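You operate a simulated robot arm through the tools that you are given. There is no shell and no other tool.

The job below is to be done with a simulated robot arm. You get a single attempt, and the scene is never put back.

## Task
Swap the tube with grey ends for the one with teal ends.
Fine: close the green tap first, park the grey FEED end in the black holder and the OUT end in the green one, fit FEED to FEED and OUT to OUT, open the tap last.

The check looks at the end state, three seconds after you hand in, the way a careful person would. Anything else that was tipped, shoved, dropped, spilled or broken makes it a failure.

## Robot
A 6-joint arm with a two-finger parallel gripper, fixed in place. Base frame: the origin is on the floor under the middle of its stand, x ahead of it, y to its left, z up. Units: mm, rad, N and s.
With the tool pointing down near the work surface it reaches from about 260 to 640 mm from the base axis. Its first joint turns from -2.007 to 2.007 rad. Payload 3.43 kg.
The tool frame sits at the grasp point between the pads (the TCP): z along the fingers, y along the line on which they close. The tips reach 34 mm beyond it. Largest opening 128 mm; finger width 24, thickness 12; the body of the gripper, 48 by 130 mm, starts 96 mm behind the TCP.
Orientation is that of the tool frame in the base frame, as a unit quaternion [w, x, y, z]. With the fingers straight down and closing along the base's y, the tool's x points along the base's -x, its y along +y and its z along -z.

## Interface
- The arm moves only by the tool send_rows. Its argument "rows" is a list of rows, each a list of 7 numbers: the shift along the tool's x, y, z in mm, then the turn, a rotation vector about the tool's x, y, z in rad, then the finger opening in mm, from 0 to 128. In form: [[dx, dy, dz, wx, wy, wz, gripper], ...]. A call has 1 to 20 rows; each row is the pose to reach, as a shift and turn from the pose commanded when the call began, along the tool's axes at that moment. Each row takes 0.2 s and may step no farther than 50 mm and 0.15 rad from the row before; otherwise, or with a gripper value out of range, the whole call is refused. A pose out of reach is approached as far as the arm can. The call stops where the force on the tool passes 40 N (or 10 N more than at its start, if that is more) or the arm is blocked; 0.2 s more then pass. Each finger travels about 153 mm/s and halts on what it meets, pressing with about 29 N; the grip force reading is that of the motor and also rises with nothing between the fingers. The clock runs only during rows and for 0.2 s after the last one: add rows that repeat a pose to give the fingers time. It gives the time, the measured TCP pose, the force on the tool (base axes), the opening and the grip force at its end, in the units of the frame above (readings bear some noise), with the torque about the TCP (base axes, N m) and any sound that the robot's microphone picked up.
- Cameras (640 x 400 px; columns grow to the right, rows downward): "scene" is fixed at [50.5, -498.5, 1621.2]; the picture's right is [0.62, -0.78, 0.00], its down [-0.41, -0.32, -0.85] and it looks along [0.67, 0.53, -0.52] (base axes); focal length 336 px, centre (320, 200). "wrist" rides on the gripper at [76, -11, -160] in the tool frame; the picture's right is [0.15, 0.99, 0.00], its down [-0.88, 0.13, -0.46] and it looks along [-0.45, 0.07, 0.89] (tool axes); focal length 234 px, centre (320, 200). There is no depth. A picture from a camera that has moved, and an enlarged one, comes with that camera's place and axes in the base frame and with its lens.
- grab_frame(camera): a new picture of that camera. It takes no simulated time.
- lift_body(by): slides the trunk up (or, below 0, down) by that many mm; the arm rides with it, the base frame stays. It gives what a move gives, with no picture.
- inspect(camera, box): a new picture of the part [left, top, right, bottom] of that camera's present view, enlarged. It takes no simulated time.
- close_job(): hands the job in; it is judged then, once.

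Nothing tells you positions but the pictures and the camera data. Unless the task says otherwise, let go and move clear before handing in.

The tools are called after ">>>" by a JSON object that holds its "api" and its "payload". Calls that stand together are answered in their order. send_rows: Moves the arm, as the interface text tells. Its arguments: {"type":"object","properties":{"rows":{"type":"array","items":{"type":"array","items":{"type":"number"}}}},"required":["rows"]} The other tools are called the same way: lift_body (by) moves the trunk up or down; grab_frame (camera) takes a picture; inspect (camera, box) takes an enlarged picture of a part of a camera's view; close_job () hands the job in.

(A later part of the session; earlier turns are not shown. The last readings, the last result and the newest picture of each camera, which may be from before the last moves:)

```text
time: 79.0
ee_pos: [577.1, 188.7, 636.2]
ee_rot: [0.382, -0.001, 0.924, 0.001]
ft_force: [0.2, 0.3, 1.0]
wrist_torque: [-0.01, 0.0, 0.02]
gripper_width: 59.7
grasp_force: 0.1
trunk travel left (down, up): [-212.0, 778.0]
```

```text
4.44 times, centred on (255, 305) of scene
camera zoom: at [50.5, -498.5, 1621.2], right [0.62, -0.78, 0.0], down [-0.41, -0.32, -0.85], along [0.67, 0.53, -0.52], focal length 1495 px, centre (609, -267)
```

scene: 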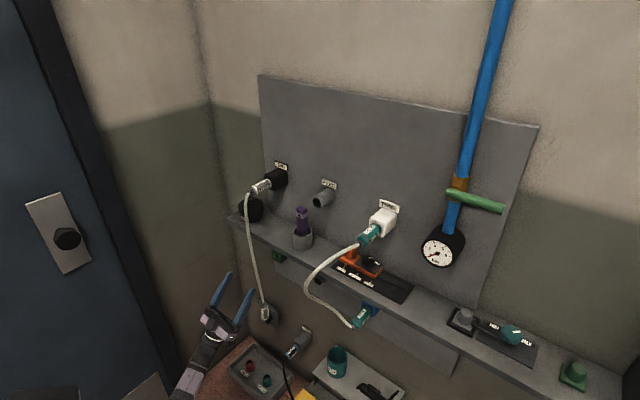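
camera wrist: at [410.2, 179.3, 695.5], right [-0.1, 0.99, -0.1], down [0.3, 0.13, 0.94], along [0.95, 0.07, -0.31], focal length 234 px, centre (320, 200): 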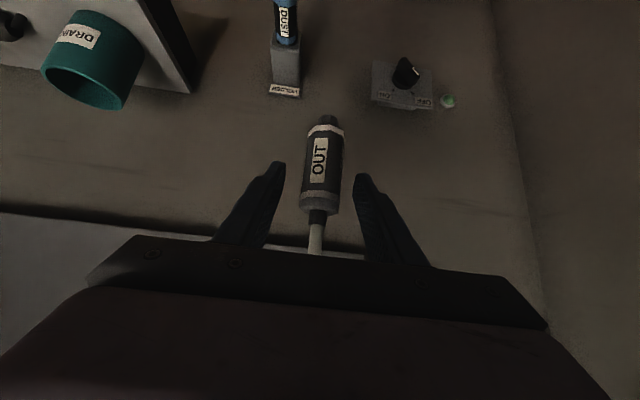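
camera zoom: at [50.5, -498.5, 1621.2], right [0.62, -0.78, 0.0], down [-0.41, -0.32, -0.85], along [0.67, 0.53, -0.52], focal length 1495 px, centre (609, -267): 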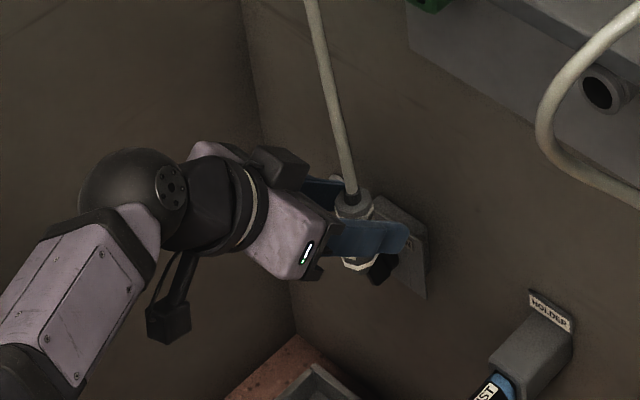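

The fingers straddle it, about 8 mm nearer the tail than before. I'll lower 8 mm to match the earlier grip point and close.

>>> {"api": "send_rows", "payload": {"rows": [[5.6, 0, 5.6, 0, 0, 0, 60], [5.6, 0, 5.6, 0, 0, 0, 40], [5.6, 0, 5.6, 0, 0, 0, 20], [5.6, 0, 5.6, 0, 0, 0, 0], [5.6, 0, 5.6, 0, 0, 0, 0]]}}

>>> {"api": "inspect", "payload": {"camera": "wrist", "box": [240, 80, 400, 200]}}

>>> {"api": "inspect", "payload": {"camera": "scene", "box": [200, 260, 310, 350]}}

```text
time: 80.2
ee_pos: [575.3, 189.1, 628.0]
ee_rot: [0.383, 0.0, 0.924, 0.0]
ft_force: [-0.6, 0.0, 0.4]
wrist_torque: [0.0, -0.01, -0.02]
gripper_width: 28.7
grasp_force: 28.8
trunk travel left (down, up): [-212.0, 778.0]
```

```text
3.33 times, centred on (320, 140) of wrist
camera zoom: at [408.9, 179.2, 687.6], right [-0.1, 0.99, -0.1], down [0.3, 0.13, 0.94], along [0.95, 0.07, -0.31], focal length 781 px, centre (320, 400)
```

zoom: 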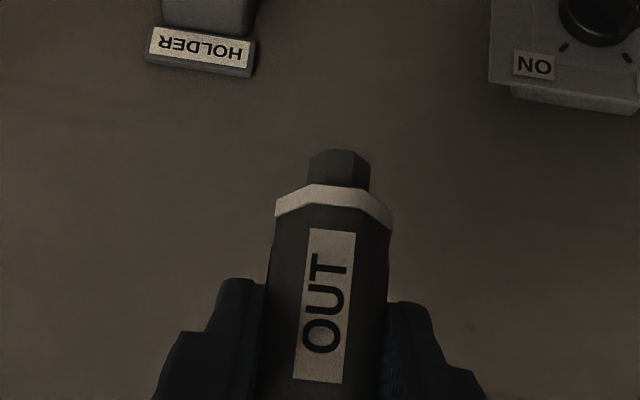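

```text
4.44 times, centred on (255, 305) of scene
camera zoom: at [50.5, -498.5, 1621.2], right [0.62, -0.78, 0.0], down [-0.41, -0.32, -0.85], along [0.67, 0.53, -0.52], focal length 1495 px, centre (609, -267)
```

zoom: 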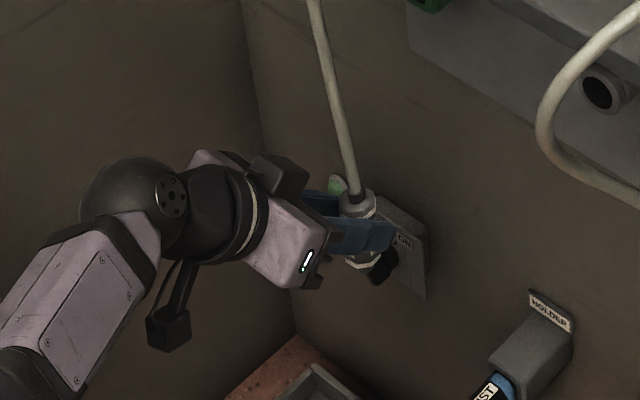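

It's gripped again at 28.7 mm. I'll raise it first so the tube stays slack, then pitch the tool up 90° to point the nose at the wall.

>>> {"api": "send_rows", "payload": {"rows": [[-18, 0, -31, 0, 0, 0, 0], [-36, 0, -62, 0, 0, 0, 0], [-54, 0, -93, 0, 0, 0, 0], [-72, 0, -124, 0, 0, 0, 0], [-90, 0, -153, 0, 0, 0, 0], [-90, 0, -153, 0, 0, 0, 0]]}}

>>> {"api": "send_rows", "payload": {"rows": [[0, 0, 0, 0, -0.131, 0, 0], [0, 0, 0, 0, -0.262, 0, 0], [0, 0, 0, 0, -0.393, 0, 0], [0, 0, 0, 0, -0.524, 0, 0], [0, 0, 0, 0, -0.655, 0, 0], [0, 0, 0, 0, -0.785, 0, 0], [0, 0, 0, 0, -0.916, 0, 0], [0, 0, 0, 0, -1.047, 0, 0], [0, 0, 0, 0, -1.178, 0, 0], [0, 0, 0, 0, -1.309, 0, 0], [0, 0, 0, 0, -1.44, 0, 0], [0, 0, 0, 0, -1.571, 0, 0], [0, 0, 0, 0, -1.571, 0, 0]]}}

>>> {"api": "grab_frame", "payload": {"camera": "wrist"}}

>>> {"api": "inspect", "payload": {"camera": "scene", "box": [180, 180, 340, 330]}}

```text
time: 81.6
ee_pos: [532.3, 187.8, 799.7]
ee_rot: [0.382, -0.001, 0.924, 0.0]
ft_force: [0.0, -0.2, 0.0]
wrist_torque: [-0.03, 0.02, -0.02]
gripper_width: 28.9
grasp_force: 28.7
trunk travel left (down, up): [-212.0, 778.0]
```

```text
time: 84.4
ee_pos: [531.5, 188.3, 799.0]
ee_rot: [0.924, 0.0, 0.382, 0.001]
ft_force: [0.2, 0.3, 0.3]
wrist_torque: [0.02, 0.03, -0.02]
gripper_width: 28.8
grasp_force: 28.9
trunk travel left (down, up): [-212.0, 778.0]
```

```text
taken
camera wrist: at [472.4, 178.6, 632.4], right [0.1, 0.99, -0.1], down [-0.95, 0.13, 0.3], along [0.31, 0.07, 0.95], focal length 234 px, centre (320, 200)
```

wrist: 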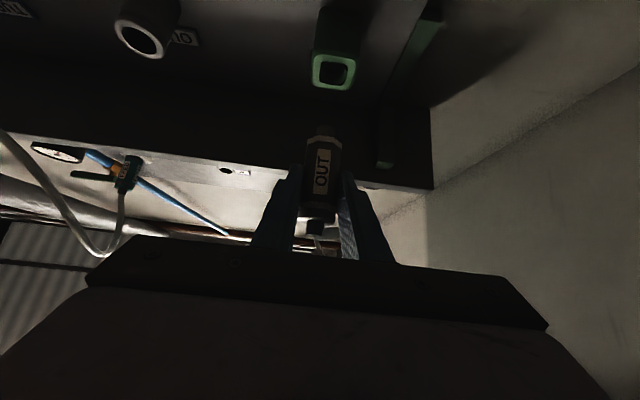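

```text
2.67 times, centred on (260, 255) of scene
camera zoom: at [50.5, -498.5, 1621.2], right [0.62, -0.78, 0.0], down [-0.41, -0.32, -0.85], along [0.67, 0.53, -0.52], focal length 897 px, centre (480, 53)
```

zoom: 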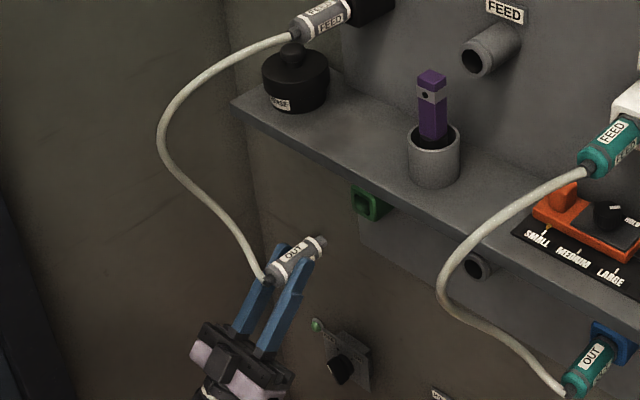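

The connector is horizontal again, nose towards the wall. I'll align with the green holder and advance to just in front of it.

>>> {"api": "send_rows", "payload": {"rows": [[-3.4, 0.5, 3.4, 0, 0, 0, 0], [10, 0.5, 17, 0, 0, 0, 0], [24, 0.5, 31, 0, 0, 0, 0], [37, 0.5, 43.8, 0, 0, 0, 0], [37, 0.5, 43.8, 0, 0, 0, 0]]}}

>>> {"api": "inspect", "payload": {"camera": "wrist", "box": [250, 60, 410, 180]}}

>>> {"api": "inspect", "payload": {"camera": "scene", "box": [210, 220, 330, 320]}}

```text
time: 85.6
ee_pos: [589.6, 190.0, 804.8]
ee_rot: [0.924, 0.0, 0.383, 0.001]
ft_force: [0.0, -0.3, -0.1]
wrist_torque: [0.01, 0.02, 0.01]
gripper_width: 28.4
grasp_force: 28.9
trunk travel left (down, up): [-212.0, 778.0]
```

```text
3.33 times, centred on (330, 120) of wrist
camera zoom: at [529.4, 179.1, 638.3], right [0.1, 0.99, -0.1], down [-0.94, 0.13, 0.3], along [0.31, 0.07, 0.95], focal length 781 px, centre (287, 467)
```

zoom: 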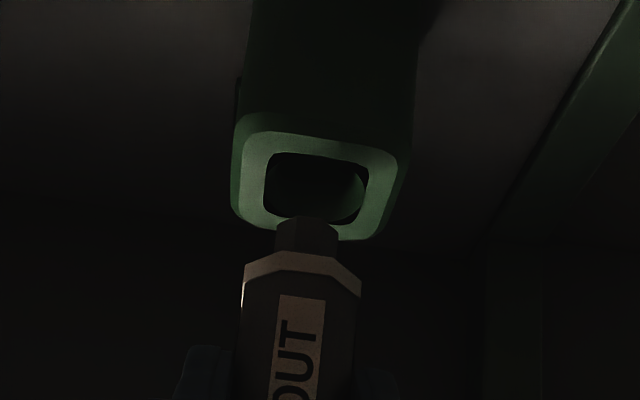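

```text
4.00 times, centred on (270, 270) of scene
camera zoom: at [50.5, -498.5, 1621.2], right [0.62, -0.78, 0.0], down [-0.41, -0.32, -0.85], along [0.67, 0.53, -0.52], focal length 1345 px, centre (520, -80)
```

zoom: 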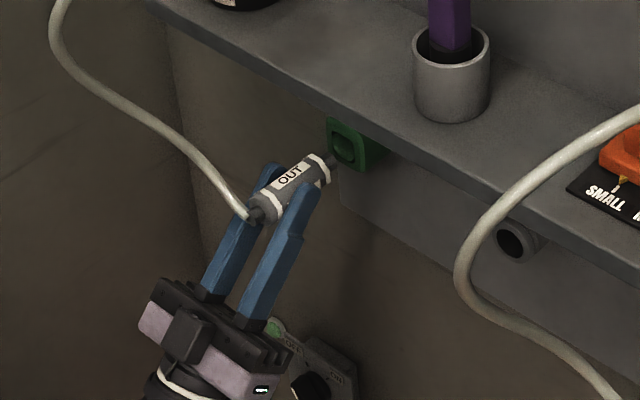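

The nose is lined up. I'll insert until it seats, and this time I'll open without backing off first.

>>> {"api": "send_rows", "payload": {"rows": [[0.7, 0, -0.7, 0, 0, 0, 0], [4.2, 0, 2.8, 0, 0, 0, 0], [7.8, 0, 6.4, 0, 0, 0, 0], [11.3, 0, 9.9, 0, 0, 0, 0], [14.8, 0, 13.4, 0, 0, 0, 0], [17, 0, 15.6, 0, 0, 0, 0]]}}

>>> {"api": "inspect", "payload": {"camera": "wrist", "box": [250, 80, 410, 200]}}

>>> {"api": "inspect", "payload": {"camera": "scene", "box": [230, 240, 310, 300]}}

```text
time: 87.0
ee_pos: [611.9, 190.4, 804.1]
ee_rot: [0.924, 0.0, 0.382, -0.001]
ft_force: [-0.2, 0.1, 0.7]
wrist_torque: [0.0, -0.05, 0.01]
gripper_width: 28.4
grasp_force: 29.2
trunk travel left (down, up): [-212.0, 778.0]
```

```text
3.33 times, centred on (330, 140) of wrist
camera zoom: at [552.3, 179.8, 637.6], right [0.1, 0.99, -0.1], down [-0.95, 0.13, 0.3], along [0.31, 0.07, 0.95], focal length 781 px, centre (287, 400)
```

zoom: 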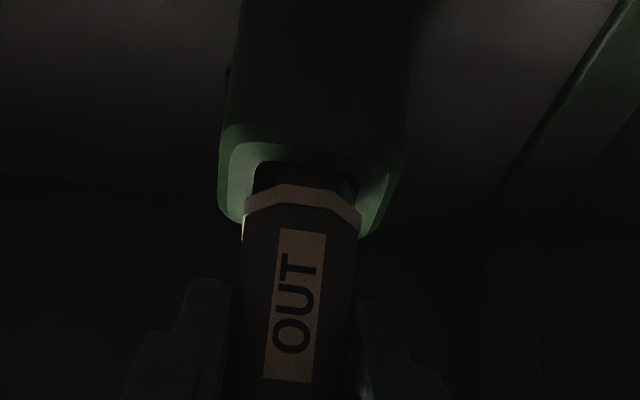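

```text
6.67 times, centred on (270, 270) of scene
camera zoom: at [50.5, -498.5, 1621.2], right [0.62, -0.78, 0.0], down [-0.41, -0.32, -0.85], along [0.67, 0.53, -0.52], focal length 2242 px, centre (653, -267)
```

zoom: 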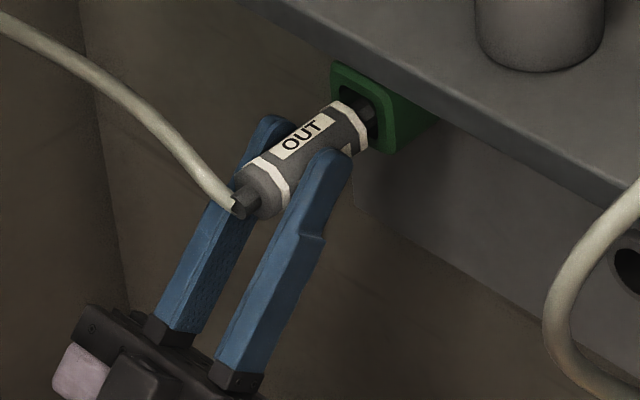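

>>> {"api": "send_rows", "payload": {"rows": [[1.4, 0, 1.4, 0, 0, 0, 0], [2.8, 0, 2.8, 0, 0, 0, 0], [4.2, 0, 4.2, 0, 0, 0, 0]]}}

>>> {"api": "inspect", "payload": {"camera": "scene", "box": [230, 240, 310, 300]}}

```text
time: 87.8
ee_pos: [616.9, 190.3, 804.9]
ee_rot: [0.924, 0.001, 0.381, 0.0]
ft_force: [-1.2, 1.0, 5.6]
wrist_torque: [0.01, -0.32, -0.02]
gripper_width: 28.8
grasp_force: 29.1
trunk travel left (down, up): [-212.0, 778.0]
```

```text
6.67 times, centred on (270, 270) of scene
camera zoom: at [50.5, -498.5, 1621.2], right [0.62, -0.78, 0.0], down [-0.41, -0.32, -0.85], along [0.67, 0.53, -0.52], focal length 2242 px, centre (653, -267)
```

zoom: 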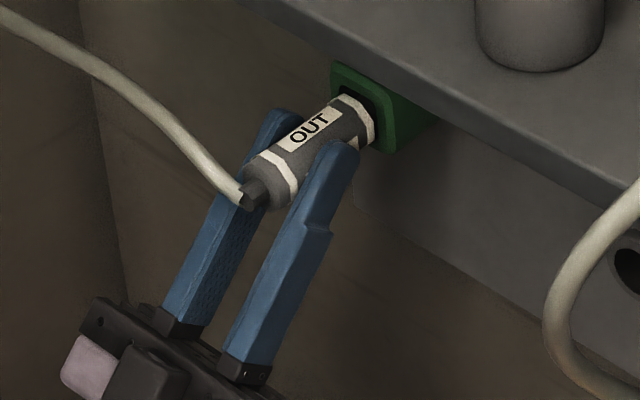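

There's a slight upward contact force, so I'm a touch low. I'll raise 1.5 mm and continue.

>>> {"api": "send_rows", "payload": {"rows": [[-1.06, 0, 1.06, 0, 0, 0, 0], [0.4, 0, 2.5, 0, 0, 0, 0], [1.8, 0, 3.9, 0, 0, 0, 0]]}}

>>> {"api": "inspect", "payload": {"camera": "scene", "box": [230, 240, 310, 300]}}

>>> {"api": "inspect", "payload": {"camera": "wrist", "box": [250, 80, 410, 200]}}

```text
time: 88.6
ee_pos: [621.1, 189.1, 805.7]
ee_rot: [0.924, 0.0, 0.381, 0.0]
ft_force: [-23.0, -5.2, -7.3]
wrist_torque: [-0.08, -0.21, -0.22]
gripper_width: 28.5
grasp_force: 28.8
trunk travel left (down, up): [-212.0, 778.0]
```

```text
6.67 times, centred on (270, 270) of scene
camera zoom: at [50.5, -498.5, 1621.2], right [0.62, -0.78, 0.0], down [-0.41, -0.32, -0.85], along [0.67, 0.53, -0.52], focal length 2242 px, centre (653, -267)
```

zoom: 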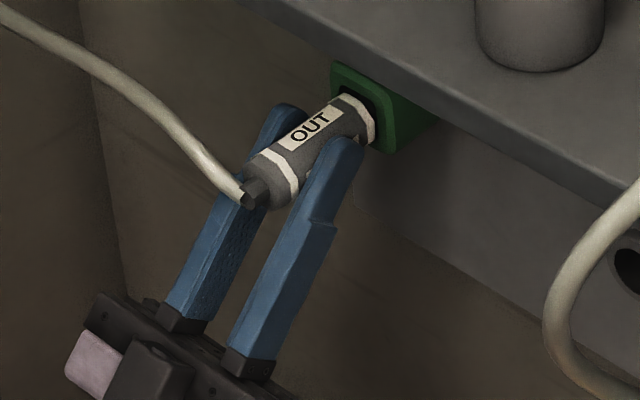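

```text
3.33 times, centred on (330, 140) of wrist
camera zoom: at [561.3, 179.9, 639.4], right [0.1, 0.99, -0.1], down [-0.95, 0.13, 0.3], along [0.31, 0.07, 0.95], focal length 781 px, centre (287, 400)
```

zoom: 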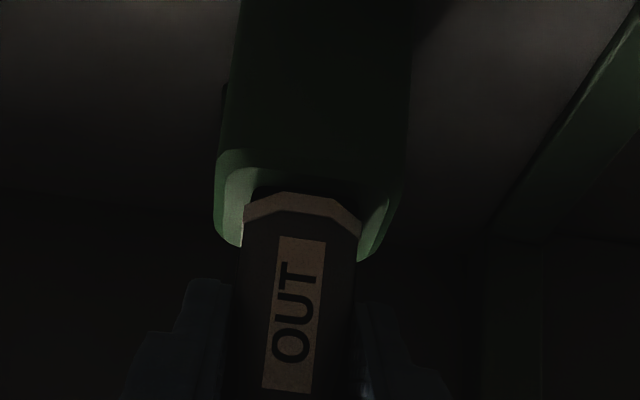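

The connector stopped at the depth I expect for a full seat and the fingers slid about 4 mm along it. I'll open now without pulling back.

>>> {"api": "send_rows", "payload": {"rows": [[0, 0, 0, 0, 0, 0, 36], [0, 0, 0, 0, 0, 0, 44]]}}

>>> {"api": "inspect", "payload": {"camera": "scene", "box": [230, 240, 310, 300]}}

>>> {"api": "inspect", "payload": {"camera": "wrist", "box": [250, 80, 410, 200]}}

```text
time: 89.2
ee_pos: [622.3, 190.6, 804.3]
ee_rot: [0.923, 0.0, 0.384, 0.0]
ft_force: [0.0, 0.2, 0.0]
wrist_torque: [0.0, 0.02, 0.0]
gripper_width: 43.7
grasp_force: 0.0
trunk travel left (down, up): [-212.0, 778.0]
```

```text
6.67 times, centred on (270, 270) of scene
camera zoom: at [50.5, -498.5, 1621.2], right [0.62, -0.78, 0.0], down [-0.41, -0.32, -0.85], along [0.67, 0.53, -0.52], focal length 2242 px, centre (653, -267)
```

zoom: 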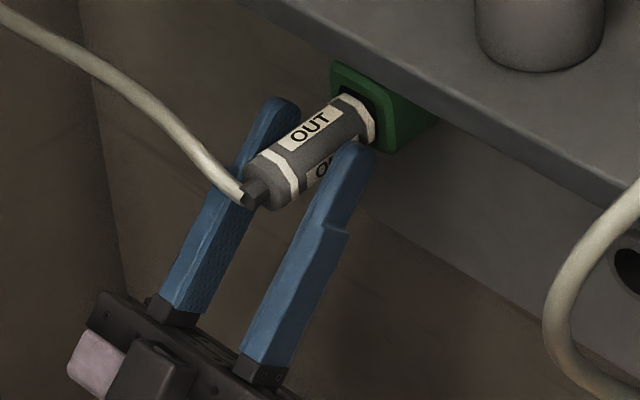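

```text
3.33 times, centred on (330, 140) of wrist
camera zoom: at [562.6, 180.3, 638.3], right [0.1, 0.99, -0.1], down [-0.94, 0.13, 0.3], along [0.31, 0.07, 0.95], focal length 781 px, centre (287, 400)
```

zoom: 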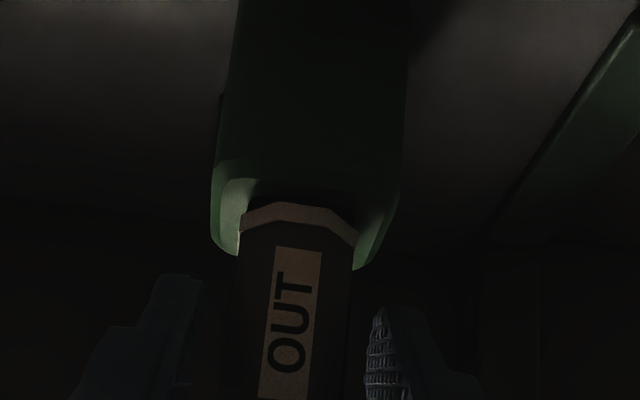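

It's staying in place. I'll hold the open fingers around it a moment longer to be sure, then retreat along the tool axis.

>>> {"api": "send_rows", "payload": {"rows": [[0, 0, 0, 0, 0, 0, 50], [0, 0, 0, 0, 0, 0, 50], [0, 0, 0, 0, 0, 0, 50], [0, 0, 0, 0, 0, 0, 50]]}}

>>> {"api": "inspect", "payload": {"camera": "scene", "box": [230, 240, 310, 300]}}

```text
time: 90.2
ee_pos: [622.4, 190.2, 805.3]
ee_rot: [0.924, 0.001, 0.382, 0.0]
ft_force: [0.2, -0.7, -0.3]
wrist_torque: [0.0, 0.0, 0.01]
gripper_width: 50.1
grasp_force: 0.0
trunk travel left (down, up): [-212.0, 778.0]
```

```text
6.67 times, centred on (270, 270) of scene
camera zoom: at [50.5, -498.5, 1621.2], right [0.62, -0.78, 0.0], down [-0.41, -0.32, -0.85], along [0.67, 0.53, -0.52], focal length 2242 px, centre (653, -267)
```

zoom: 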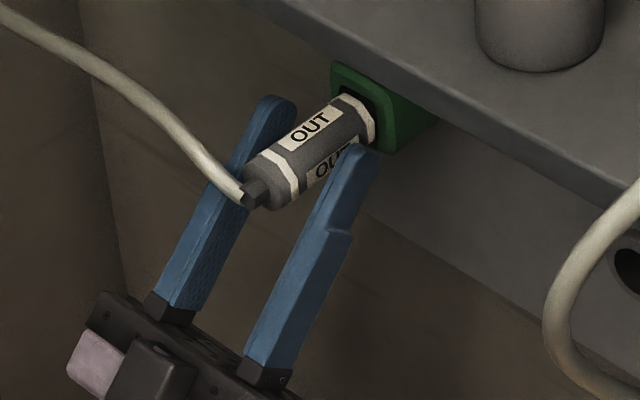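

>>> {"api": "send_rows", "payload": {"rows": [[0, 0, -15, 0, 0, 0, 50], [0, 0, -35, 0, 0, 0, 50], [0, 0, -60, 0, 0, 0, 50], [0, 0, -90, 0, 0, 0, 50], [0, 0, -90, 0, 0, 0, 50]]}}

>>> {"api": "grab_frame", "payload": {"camera": "wrist"}}

>>> {"api": "inspect", "payload": {"camera": "wrist", "box": [250, 60, 410, 200]}}

>>> {"api": "inspect", "payload": {"camera": "scene", "box": [230, 150, 390, 340]}}

```text
time: 91.4
ee_pos: [558.0, 189.8, 741.1]
ee_rot: [0.924, -0.001, 0.382, 0.001]
ft_force: [0.1, -0.1, 0.8]
wrist_torque: [-0.03, 0.01, 0.01]
gripper_width: 49.8
grasp_force: 0.0
trunk travel left (down, up): [-212.0, 778.0]
```

```text
taken
camera wrist: at [498.1, 178.8, 574.6], right [0.1, 0.99, -0.1], down [-0.95, 0.13, 0.3], along [0.31, 0.07, 0.95], focal length 234 px, centre (320, 200)
```

wrist: 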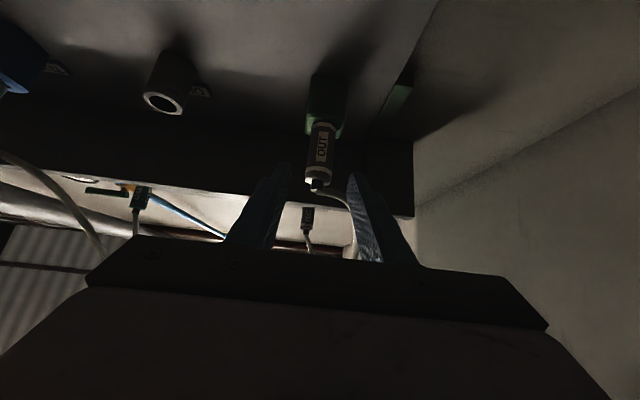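

```text
2.86 times, centred on (330, 130) of wrist
camera zoom: at [498.1, 178.8, 574.6], right [0.1, 0.99, -0.1], down [-0.95, 0.13, 0.3], along [0.31, 0.07, 0.95], focal length 669 px, centre (291, 400)
```

zoom: 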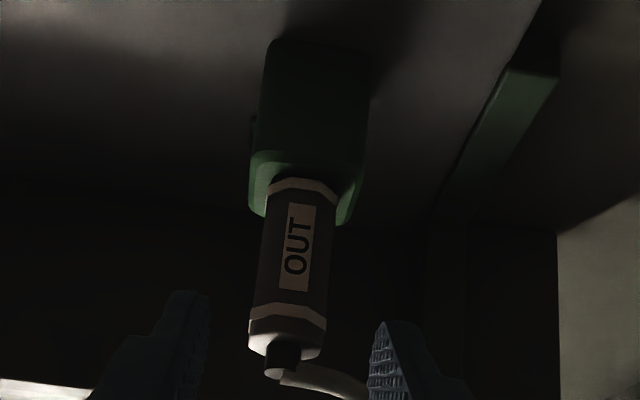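

```text
2.11 times, centred on (310, 245) of scene
camera zoom: at [50.5, -498.5, 1621.2], right [0.62, -0.78, 0.0], down [-0.41, -0.32, -0.85], along [0.67, 0.53, -0.52], focal length 708 px, centre (341, 105)
```

zoom: 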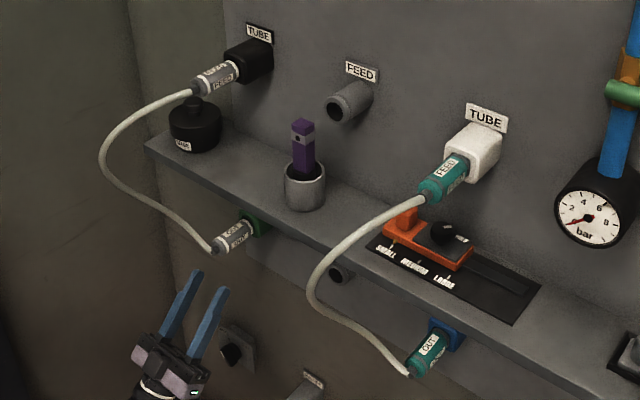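

The grey tube is fully parked, and its OUT ring positions match the original seated depth. Next is the teal OUT end: I'll drop a little and slide right, under the row, to the blue holder.

>>> {"api": "send_rows", "payload": {"rows": [[14, 0, -14, 0, 0, 0, 50], [14, -47, -14, 0, 0, 0, 50], [14, -94, -14, 0, 0, 0, 50], [14, -141, -14, 0, 0, 0, 50], [14, -188, -14, 0, 0, 0, 50], [14, -235, -14, 0, 0, 0, 50], [14, -282, -14, 0, 0, 0, 50], [14, -329, -14, 0, 0, 0, 50], [14, -378, -14, 0, 0, 0, 50], [14, -378, -14, 0, 0, 0, 50]]}}

>>> {"api": "grab_frame", "payload": {"camera": "wrist"}}

>>> {"api": "inspect", "payload": {"camera": "wrist", "box": [230, 60, 390, 200]}}

>>> {"api": "inspect", "payload": {"camera": "scene", "box": [250, 220, 410, 380]}}

```text
time: 93.6
ee_pos: [559.1, -188.4, 723.6]
ee_rot: [0.924, 0.001, 0.382, 0.0]
ft_force: [0.7, 0.6, 0.4]
wrist_torque: [0.03, -0.01, -0.03]
gripper_width: 50.0
grasp_force: 0.1
trunk travel left (down, up): [-212.0, 778.0]
```

```text
taken
camera wrist: at [499.6, -198.3, 556.6], right [0.1, 0.99, -0.1], down [-0.94, 0.13, 0.3], along [0.31, 0.07, 0.95], focal length 234 px, centre (320, 200)
```

wrist: 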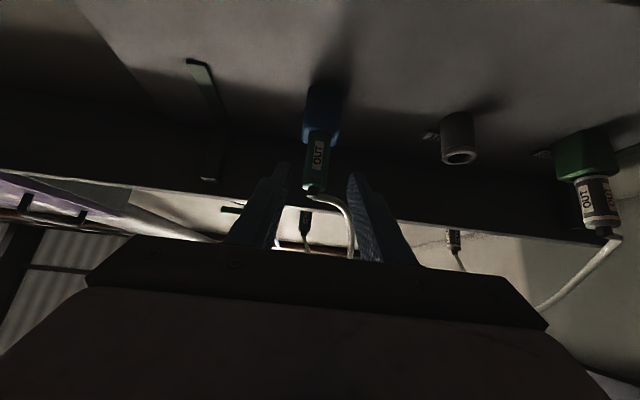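

```text
2.86 times, centred on (310, 130) of wrist
camera zoom: at [499.6, -198.3, 556.6], right [0.1, 0.99, -0.1], down [-0.94, 0.13, 0.3], along [0.31, 0.07, 0.95], focal length 669 px, centre (349, 400)
```

zoom: 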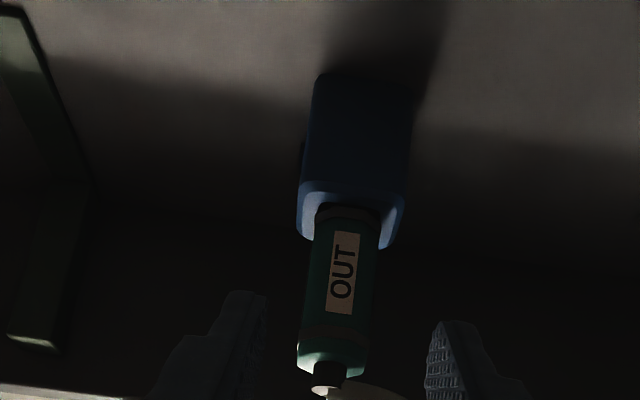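

```text
2.50 times, centred on (330, 300) of scene
camera zoom: at [50.5, -498.5, 1621.2], right [0.62, -0.78, 0.0], down [-0.41, -0.32, -0.85], along [0.67, 0.53, -0.52], focal length 841 px, centre (295, -50)
```

zoom: 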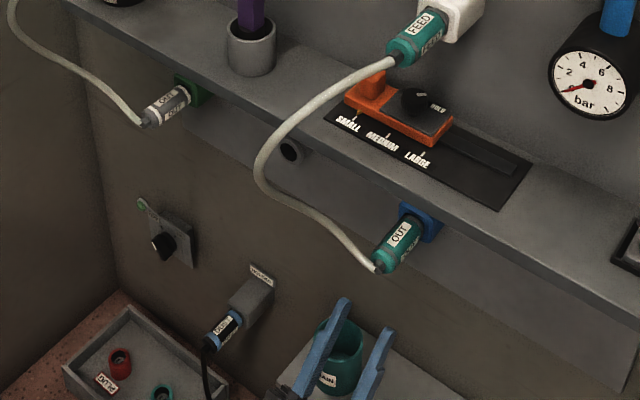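

The teal OUT connector is at y≈-189.4 with the same geometry as the grey one. I'll line up and move in along the tool axis.

>>> {"api": "send_rows", "payload": {"rows": [[-14.5, -2.1, 15.5, 0, 0, 0, 50], [-14.5, -2.1, 35, 0, 0, 0, 50], [-14.5, -2.1, 55, 0, 0, 0, 50], [-14.5, -2.1, 75, 0, 0, 0, 50], [-14.5, -2.1, 90, 0, 0, 0, 50], [-14.5, -2.1, 101.5, 0, 0, 0, 50], [-14.5, -2.1, 101.5, 0, 0, 0, 50]]}}

>>> {"api": "grab_frame", "payload": {"camera": "wrist"}}

>>> {"api": "inspect", "payload": {"camera": "wrist", "box": [250, 120, 410, 240]}}

>>> {"api": "inspect", "payload": {"camera": "scene", "box": [280, 260, 400, 350]}}

```text
time: 95.2
ee_pos: [619.1, -190.9, 804.5]
ee_rot: [0.924, 0.0, 0.382, 0.001]
ft_force: [0.6, 0.1, -1.3]
wrist_torque: [-0.01, 0.03, 0.01]
gripper_width: 50.1
grasp_force: 0.1
trunk travel left (down, up): [-212.0, 778.0]
```

```text
taken
camera wrist: at [559.9, -200.9, 637.8], right [0.1, 0.99, -0.1], down [-0.94, 0.13, 0.3], along [0.31, 0.07, 0.95], focal length 234 px, centre (320, 200)
```

wrist: 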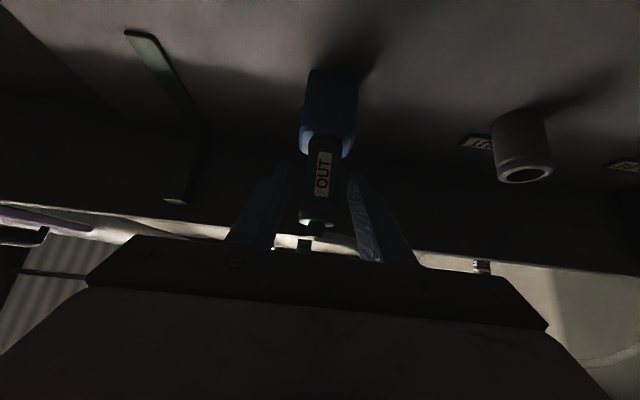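

```text
3.33 times, centred on (330, 180) of wrist
camera zoom: at [559.9, -200.9, 637.8], right [0.1, 0.99, -0.1], down [-0.94, 0.13, 0.3], along [0.31, 0.07, 0.95], focal length 781 px, centre (287, 267)
```

zoom: 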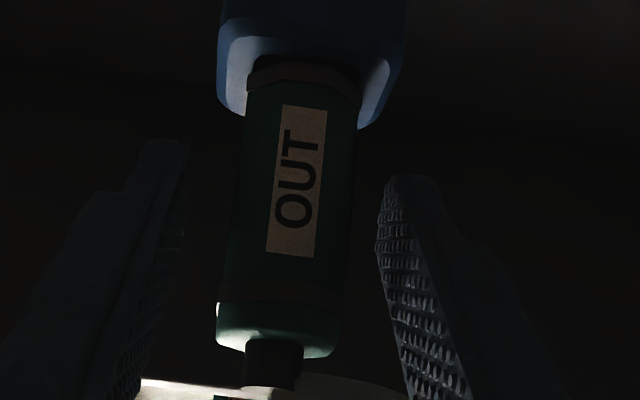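

```text
4.44 times, centred on (340, 305) of scene
camera zoom: at [50.5, -498.5, 1621.2], right [0.62, -0.78, 0.0], down [-0.41, -0.32, -0.85], along [0.67, 0.53, -0.52], focal length 1495 px, centre (231, -267)
```

zoom: 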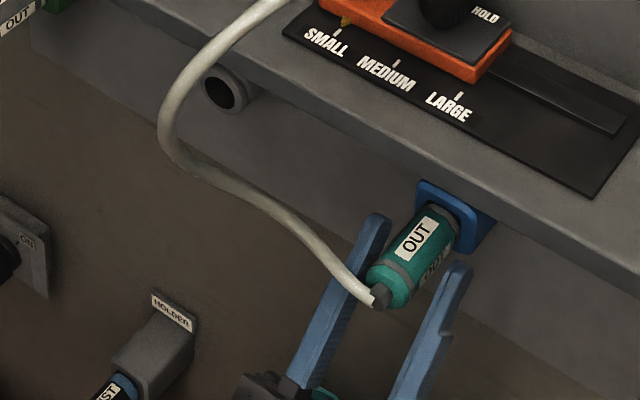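

The teal OUT is in the same relative position as the grey one was. Closing.

>>> {"api": "send_rows", "payload": {"rows": [[0, 0, 0, 0, 0, 0, 20], [0, 0, 0, 0, 0, 0, 0], [0, 0, 0, 0, 0, 0, 0]]}}

>>> {"api": "inspect", "payload": {"camera": "wrist", "box": [250, 120, 410, 240]}}

```text
time: 96.0
ee_pos: [618.8, -189.9, 804.5]
ee_rot: [0.924, 0.0, 0.382, 0.0]
ft_force: [1.0, 4.1, 0.3]
wrist_torque: [-0.09, 0.04, 0.08]
gripper_width: 28.8
grasp_force: 28.6
trunk travel left (down, up): [-212.0, 778.0]
```

```text
3.33 times, centred on (330, 180) of wrist
camera zoom: at [559.9, -200.4, 637.8], right [0.1, 0.99, -0.1], down [-0.94, 0.13, 0.3], along [0.31, 0.07, 0.95], focal length 781 px, centre (287, 267)
```

zoom: 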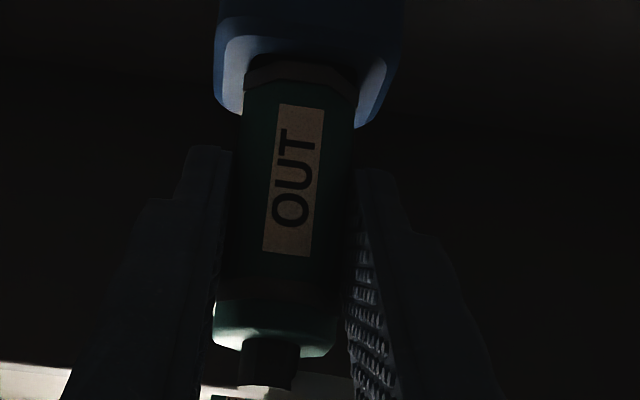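

Gripped at 28.8 mm. Pulling the teal OUT straight out of the blue holder.

>>> {"api": "send_rows", "payload": {"rows": [[-2.1, 0, -2.1, 0, 0, 0, 0], [-4.2, 0, -4.2, 0, 0, 0, 0], [-7.1, 0, -7.1, 0, 0, 0, 0], [-14.1, 0, -14.1, 0, 0, 0, 0], [-21.2, 0, -21.2, 0, 0, 0, 0], [-28.3, 0, -28.3, 0, 0, 0, 0], [-35.4, 0, -35.4, 0, 0, 0, 0], [-42.4, 0, -42.4, 0, 0, 0, 0]]}}

>>> {"api": "grab_frame", "payload": {"camera": "wrist"}}

>>> {"api": "inspect", "payload": {"camera": "scene", "box": [250, 220, 410, 380]}}

```text
time: 97.8
ee_pos: [560.1, -189.6, 803.6]
ee_rot: [0.924, 0.0, 0.383, 0.0]
ft_force: [-0.2, 0.1, -0.9]
wrist_torque: [0.02, 0.01, -0.01]
gripper_width: 28.7
grasp_force: 28.8
trunk travel left (down, up): [-212.0, 778.0]
```

```text
taken
camera wrist: at [500.2, -200.5, 636.4], right [0.1, 0.99, -0.1], down [-0.94, 0.13, 0.3], along [0.31, 0.07, 0.95], focal length 234 px, centre (320, 200)
```

wrist: 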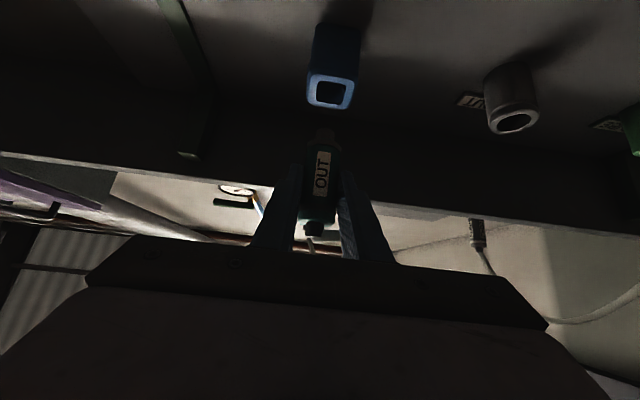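

```text
2.50 times, centred on (330, 300) of scene
camera zoom: at [50.5, -498.5, 1621.2], right [0.62, -0.78, 0.0], down [-0.41, -0.32, -0.85], along [0.67, 0.53, -0.52], focal length 841 px, centre (295, -50)
```

zoom: 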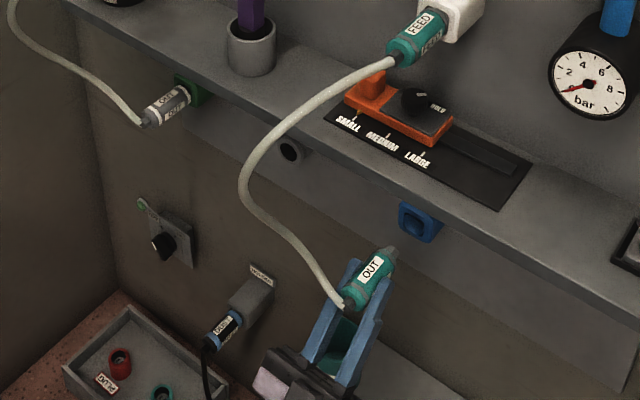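

The teal OUT end is free. I'll carry it left to the OUT port's line and check alignment.

>>> {"api": "send_rows", "payload": {"rows": [[-1.4, 30, 1.4, 0, 0, 0, 0], [-1.4, 62, 1.4, 0, 0, 0, 0], [-1.4, 94, 1.4, 0, 0, 0, 0], [-1.4, 126, 1.4, 0, 0, 0, 0], [-1.4, 158, 1.4, 0, 0, 0, 0], [-1.4, 190, 1.4, 0, 0, 0, 0], [-1.4, 190, 1.4, 0, 0, 0, 0]]}}

>>> {"api": "grab_frame", "payload": {"camera": "wrist"}}

>>> {"api": "inspect", "payload": {"camera": "wrist", "box": [250, 40, 410, 160]}}

>>> {"api": "inspect", "payload": {"camera": "scene", "box": [230, 200, 400, 330]}}

```text
time: 99.4
ee_pos: [559.2, -0.5, 803.5]
ee_rot: [0.923, 0.0, 0.384, 0.0]
ft_force: [-0.8, -0.2, -0.3]
wrist_torque: [-0.03, 0.04, -0.03]
gripper_width: 28.7
grasp_force: 29.1
trunk travel left (down, up): [-212.0, 778.0]
```

```text
taken
camera wrist: at [499.9, -9.5, 637.0], right [0.1, 0.99, -0.1], down [-0.94, 0.13, 0.3], along [0.31, 0.07, 0.95], focal length 234 px, centre (320, 200)
```

wrist: 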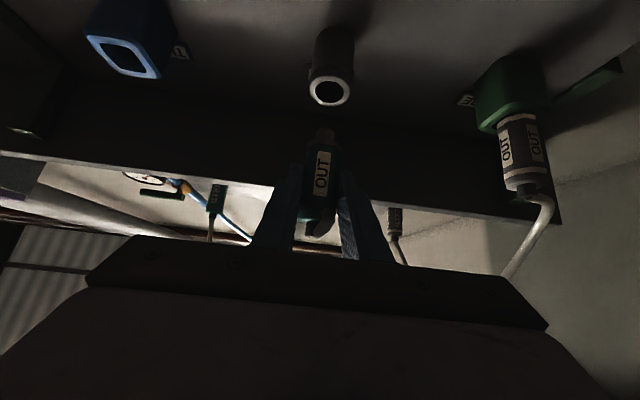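

```text
3.33 times, centred on (330, 100) of wrist
camera zoom: at [499.9, -9.5, 637.0], right [0.1, 0.99, -0.1], down [-0.94, 0.13, 0.3], along [0.31, 0.07, 0.95], focal length 781 px, centre (287, 533)
```

zoom: 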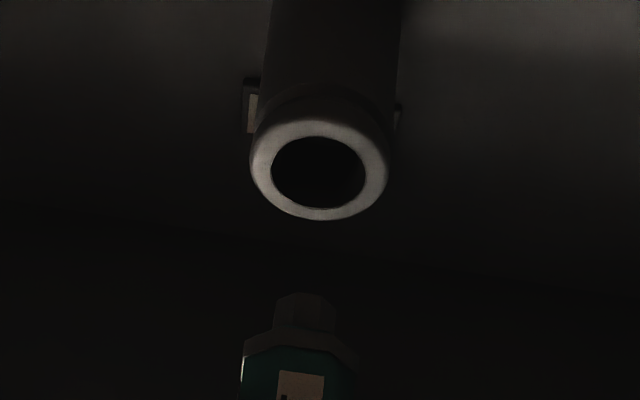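

```text
3.08 times, centred on (315, 265) of scene
camera zoom: at [50.5, -498.5, 1621.2], right [0.62, -0.78, 0.0], down [-0.41, -0.32, -0.85], along [0.67, 0.53, -0.52], focal length 1035 px, centre (335, 0)
```

zoom: 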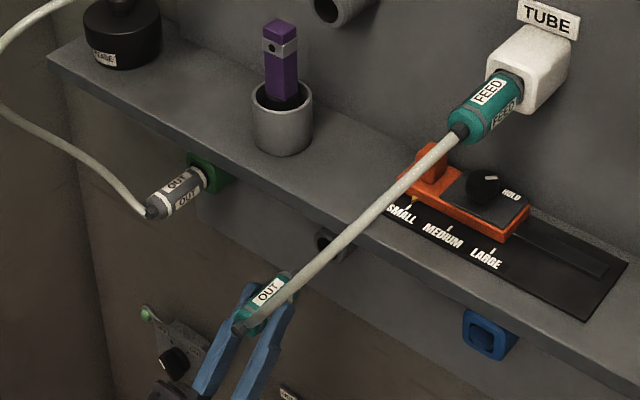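

The OUT port is straight ahead. I'll apply small corrections (0.7 mm right, 1.7 mm up) and advance partway.

>>> {"api": "send_rows", "payload": {"rows": [[-1.2, -0.7, 1.2, 0, 0, 0, 0], [5.9, -0.7, 8.3, 0, 0, 0, 0], [12.9, -0.7, 15.3, 0, 0, 0, 0], [20, -0.7, 22.4, 0, 0, 0, 0], [20, -0.7, 22.4, 0, 0, 0, 0]]}}

>>> {"api": "inspect", "payload": {"camera": "wrist", "box": [250, 60, 410, 180]}}

>>> {"api": "inspect", "payload": {"camera": "scene", "box": [270, 230, 370, 310]}}

```text
time: 100.6
ee_pos: [588.7, 0.7, 807.5]
ee_rot: [0.924, 0.0, 0.382, 0.0]
ft_force: [0.2, -0.5, -0.6]
wrist_torque: [0.0, 0.02, -0.01]
gripper_width: 28.1
grasp_force: 29.2
trunk travel left (down, up): [-212.0, 778.0]
```

```text
3.33 times, centred on (330, 120) of wrist
camera zoom: at [529.9, -10.1, 640.2], right [0.1, 0.99, -0.1], down [-0.94, 0.13, 0.3], along [0.31, 0.07, 0.95], focal length 781 px, centre (287, 467)
```

zoom: 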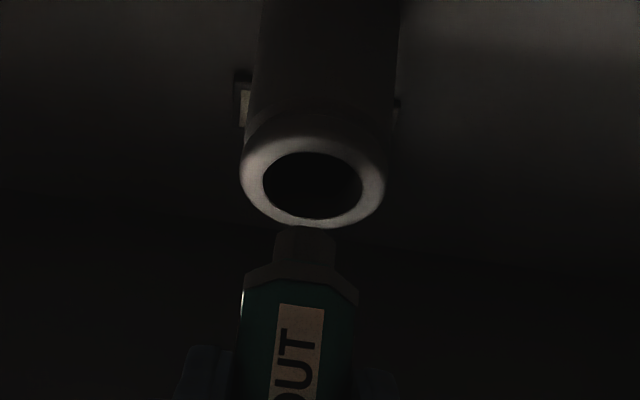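

```text
5.00 times, centred on (320, 270) of scene
camera zoom: at [50.5, -498.5, 1621.2], right [0.62, -0.78, 0.0], down [-0.41, -0.32, -0.85], along [0.67, 0.53, -0.52], focal length 1682 px, centre (320, -150)
```

zoom: 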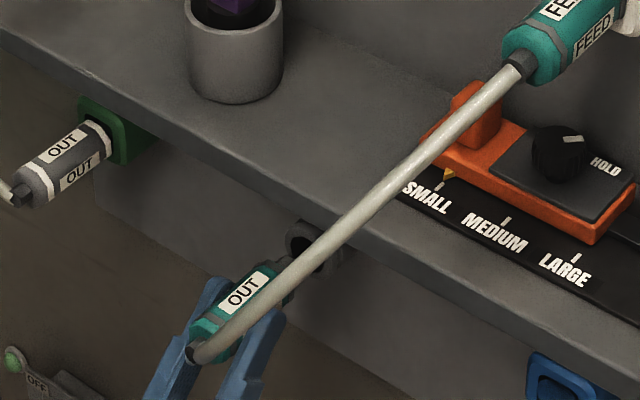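

Lateral alignment is good and I'm about 1.3 mm high. I'll correct that and insert slowly.

>>> {"api": "send_rows", "payload": {"rows": [[0.9, 0, -0.9, 0, 0, 0, 0], [4.4, 0, 2.6, 0, 0, 0, 0], [8, 0, 6.2, 0, 0, 0, 0], [11.5, 0, 9.7, 0, 0, 0, 0], [15, 0, 13.2, 0, 0, 0, 0], [18.6, 0, 16.8, 0, 0, 0, 0]]}}

>>> {"api": "inspect", "payload": {"camera": "wrist", "box": [250, 80, 410, 200]}}

>>> {"api": "inspect", "payload": {"camera": "scene", "box": [270, 230, 370, 310]}}

```text
time: 102.0
ee_pos: [613.7, -0.6, 805.7]
ee_rot: [0.924, 0.0, 0.382, 0.0]
ft_force: [-0.1, -0.6, -0.2]
wrist_torque: [0.03, 0.02, 0.0]
gripper_width: 28.6
grasp_force: 29.2
trunk travel left (down, up): [-212.0, 778.0]
```

```text
3.33 times, centred on (330, 140) of wrist
camera zoom: at [555.2, -10.6, 639.5], right [0.1, 0.99, -0.1], down [-0.94, 0.13, 0.3], along [0.31, 0.07, 0.95], focal length 781 px, centre (287, 400)
```

zoom: 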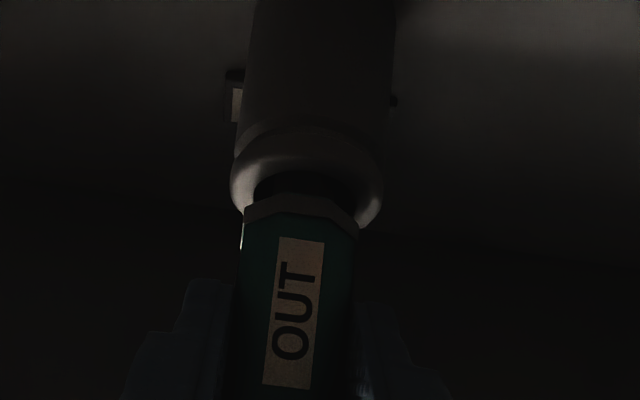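

```text
5.00 times, centred on (320, 270) of scene
camera zoom: at [50.5, -498.5, 1621.2], right [0.62, -0.78, 0.0], down [-0.41, -0.32, -0.85], along [0.67, 0.53, -0.52], focal length 1682 px, centre (320, -150)
```

zoom: 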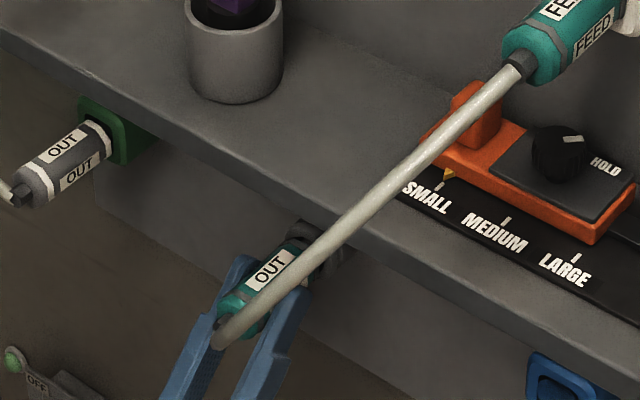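

Almost seated. I'll push in small steps until I feel it bottom.

>>> {"api": "send_rows", "payload": {"rows": [[1.4, 0, 1.4, 0, 0, 0, 0], [2.8, 0, 2.8, 0, 0, 0, 0], [4.2, 0, 4.2, 0, 0, 0, 0], [5.2, 0, 5.2, 0, 0, 0, 0]]}}

>>> {"api": "inspect", "payload": {"camera": "wrist", "box": [250, 80, 410, 200]}}

>>> {"api": "inspect", "payload": {"camera": "scene", "box": [270, 230, 370, 310]}}

```text
time: 103.0
ee_pos: [620.4, -0.2, 807.4]
ee_rot: [0.924, 0.001, 0.382, 0.0]
ft_force: [-21.3, -0.8, -7.8]
wrist_torque: [-0.02, -0.28, 0.02]
gripper_width: 29.1
grasp_force: 29.1
trunk travel left (down, up): [-212.0, 778.0]
```

```text
3.33 times, centred on (330, 140) of wrist
camera zoom: at [560.9, -10.8, 640.0], right [0.1, 0.99, -0.1], down [-0.95, 0.13, 0.3], along [0.31, 0.07, 0.95], focal length 781 px, centre (287, 400)
```

zoom: 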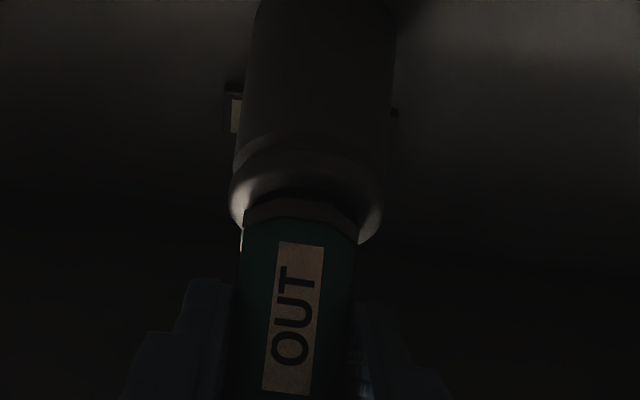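

```text
5.00 times, centred on (320, 270) of scene
camera zoom: at [50.5, -498.5, 1621.2], right [0.62, -0.78, 0.0], down [-0.41, -0.32, -0.85], along [0.67, 0.53, -0.52], focal length 1682 px, centre (320, -150)
```

zoom: 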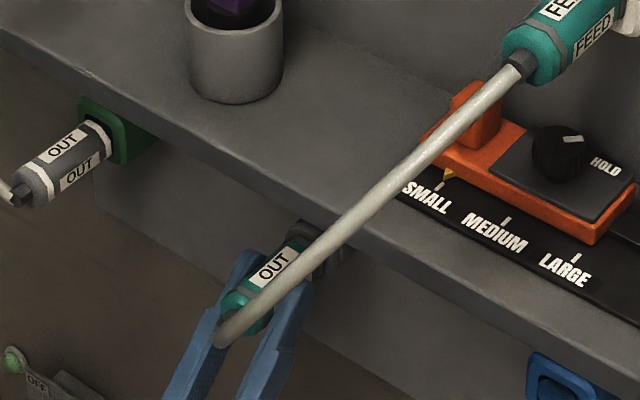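

It's seated: the front ring sits at the same image position as the grey one did at the same arm pose. I'll open without pulling back and confirm it stays.

>>> {"api": "send_rows", "payload": {"rows": [[0, 0, 0, 0, 0, 0, 36], [0, 0, 0, 0, 0, 0, 44], [0, 0, 0, 0, 0, 0, 50], [0, 0, 0, 0, 0, 0, 50]]}}

>>> {"api": "inspect", "payload": {"camera": "wrist", "box": [250, 80, 410, 200]}}

>>> {"api": "inspect", "payload": {"camera": "scene", "box": [270, 230, 370, 310]}}

```text
time: 104.0
ee_pos: [622.1, -0.7, 804.9]
ee_rot: [0.924, 0.001, 0.382, -0.001]
ft_force: [-0.8, 0.0, 0.3]
wrist_torque: [-0.01, -0.01, -0.02]
gripper_width: 50.2
grasp_force: 0.2
trunk travel left (down, up): [-212.0, 778.0]
```

```text
3.33 times, centred on (330, 140) of wrist
camera zoom: at [561.9, -10.6, 639.3], right [0.1, 0.99, -0.1], down [-0.94, 0.13, 0.3], along [0.31, 0.07, 0.95], focal length 781 px, centre (287, 400)
```

zoom: 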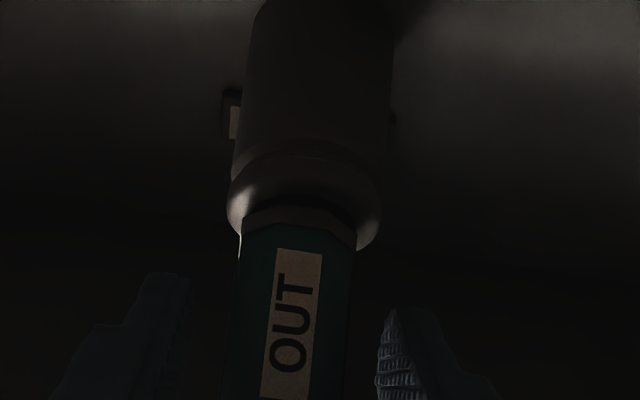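

```text
5.00 times, centred on (320, 270) of scene
camera zoom: at [50.5, -498.5, 1621.2], right [0.62, -0.78, 0.0], down [-0.41, -0.32, -0.85], along [0.67, 0.53, -0.52], focal length 1682 px, centre (320, -150)
```

zoom: 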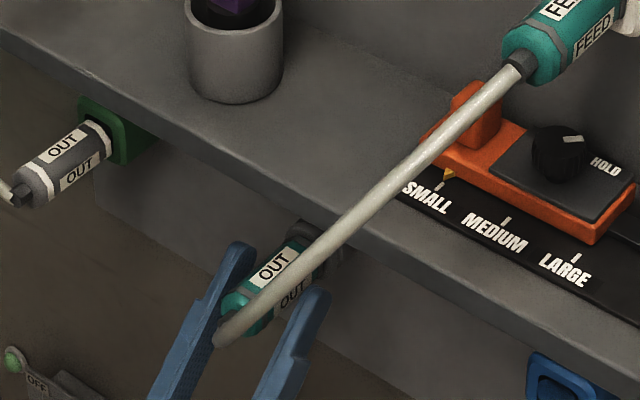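

It holds. Retreating along the tool axis and checking.

>>> {"api": "send_rows", "payload": {"rows": [[0, 0, -15, 0, 0, 0, 50], [0, 0, -35, 0, 0, 0, 50], [0, 0, -60, 0, 0, 0, 50], [0, 0, -90, 0, 0, 0, 50], [14, 0, -110, 0, 0, 0, 50], [14, 0, -110, 0, 0, 0, 50]]}}

>>> {"api": "grab_frame", "payload": {"camera": "wrist"}}

>>> {"api": "inspect", "payload": {"camera": "wrist", "box": [240, 60, 400, 200]}}

>>> {"api": "grab_frame", "payload": {"camera": "scene"}}

```text
time: 105.4
ee_pos: [554.5, -1.3, 718.9]
ee_rot: [0.923, 0.001, 0.384, -0.001]
ft_force: [0.8, 0.0, 0.4]
wrist_torque: [0.0, -0.01, -0.01]
gripper_width: 49.9
grasp_force: 0.1
trunk travel left (down, up): [-212.0, 778.0]
```

```text
taken
camera wrist: at [494.7, -11.6, 551.0], right [0.1, 0.99, -0.1], down [-0.94, 0.13, 0.3], along [0.31, 0.07, 0.95], focal length 234 px, centre (320, 200)
```

wrist: 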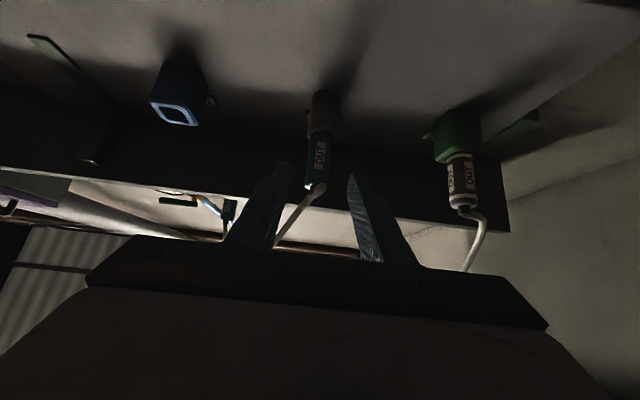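

```text
2.86 times, centred on (320, 130) of wrist
camera zoom: at [494.7, -11.6, 551.0], right [0.1, 0.99, -0.1], down [-0.94, 0.13, 0.3], along [0.31, 0.07, 0.95], focal length 669 px, centre (320, 400)
```

zoom: 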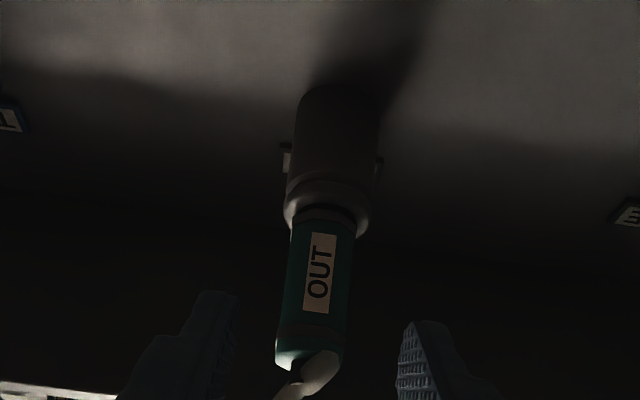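

```text
taken
```

scene: 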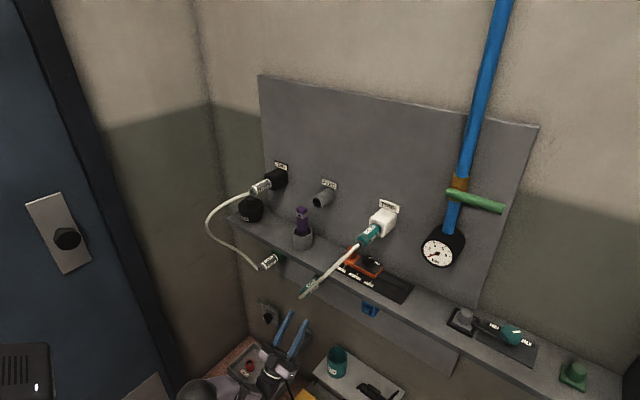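

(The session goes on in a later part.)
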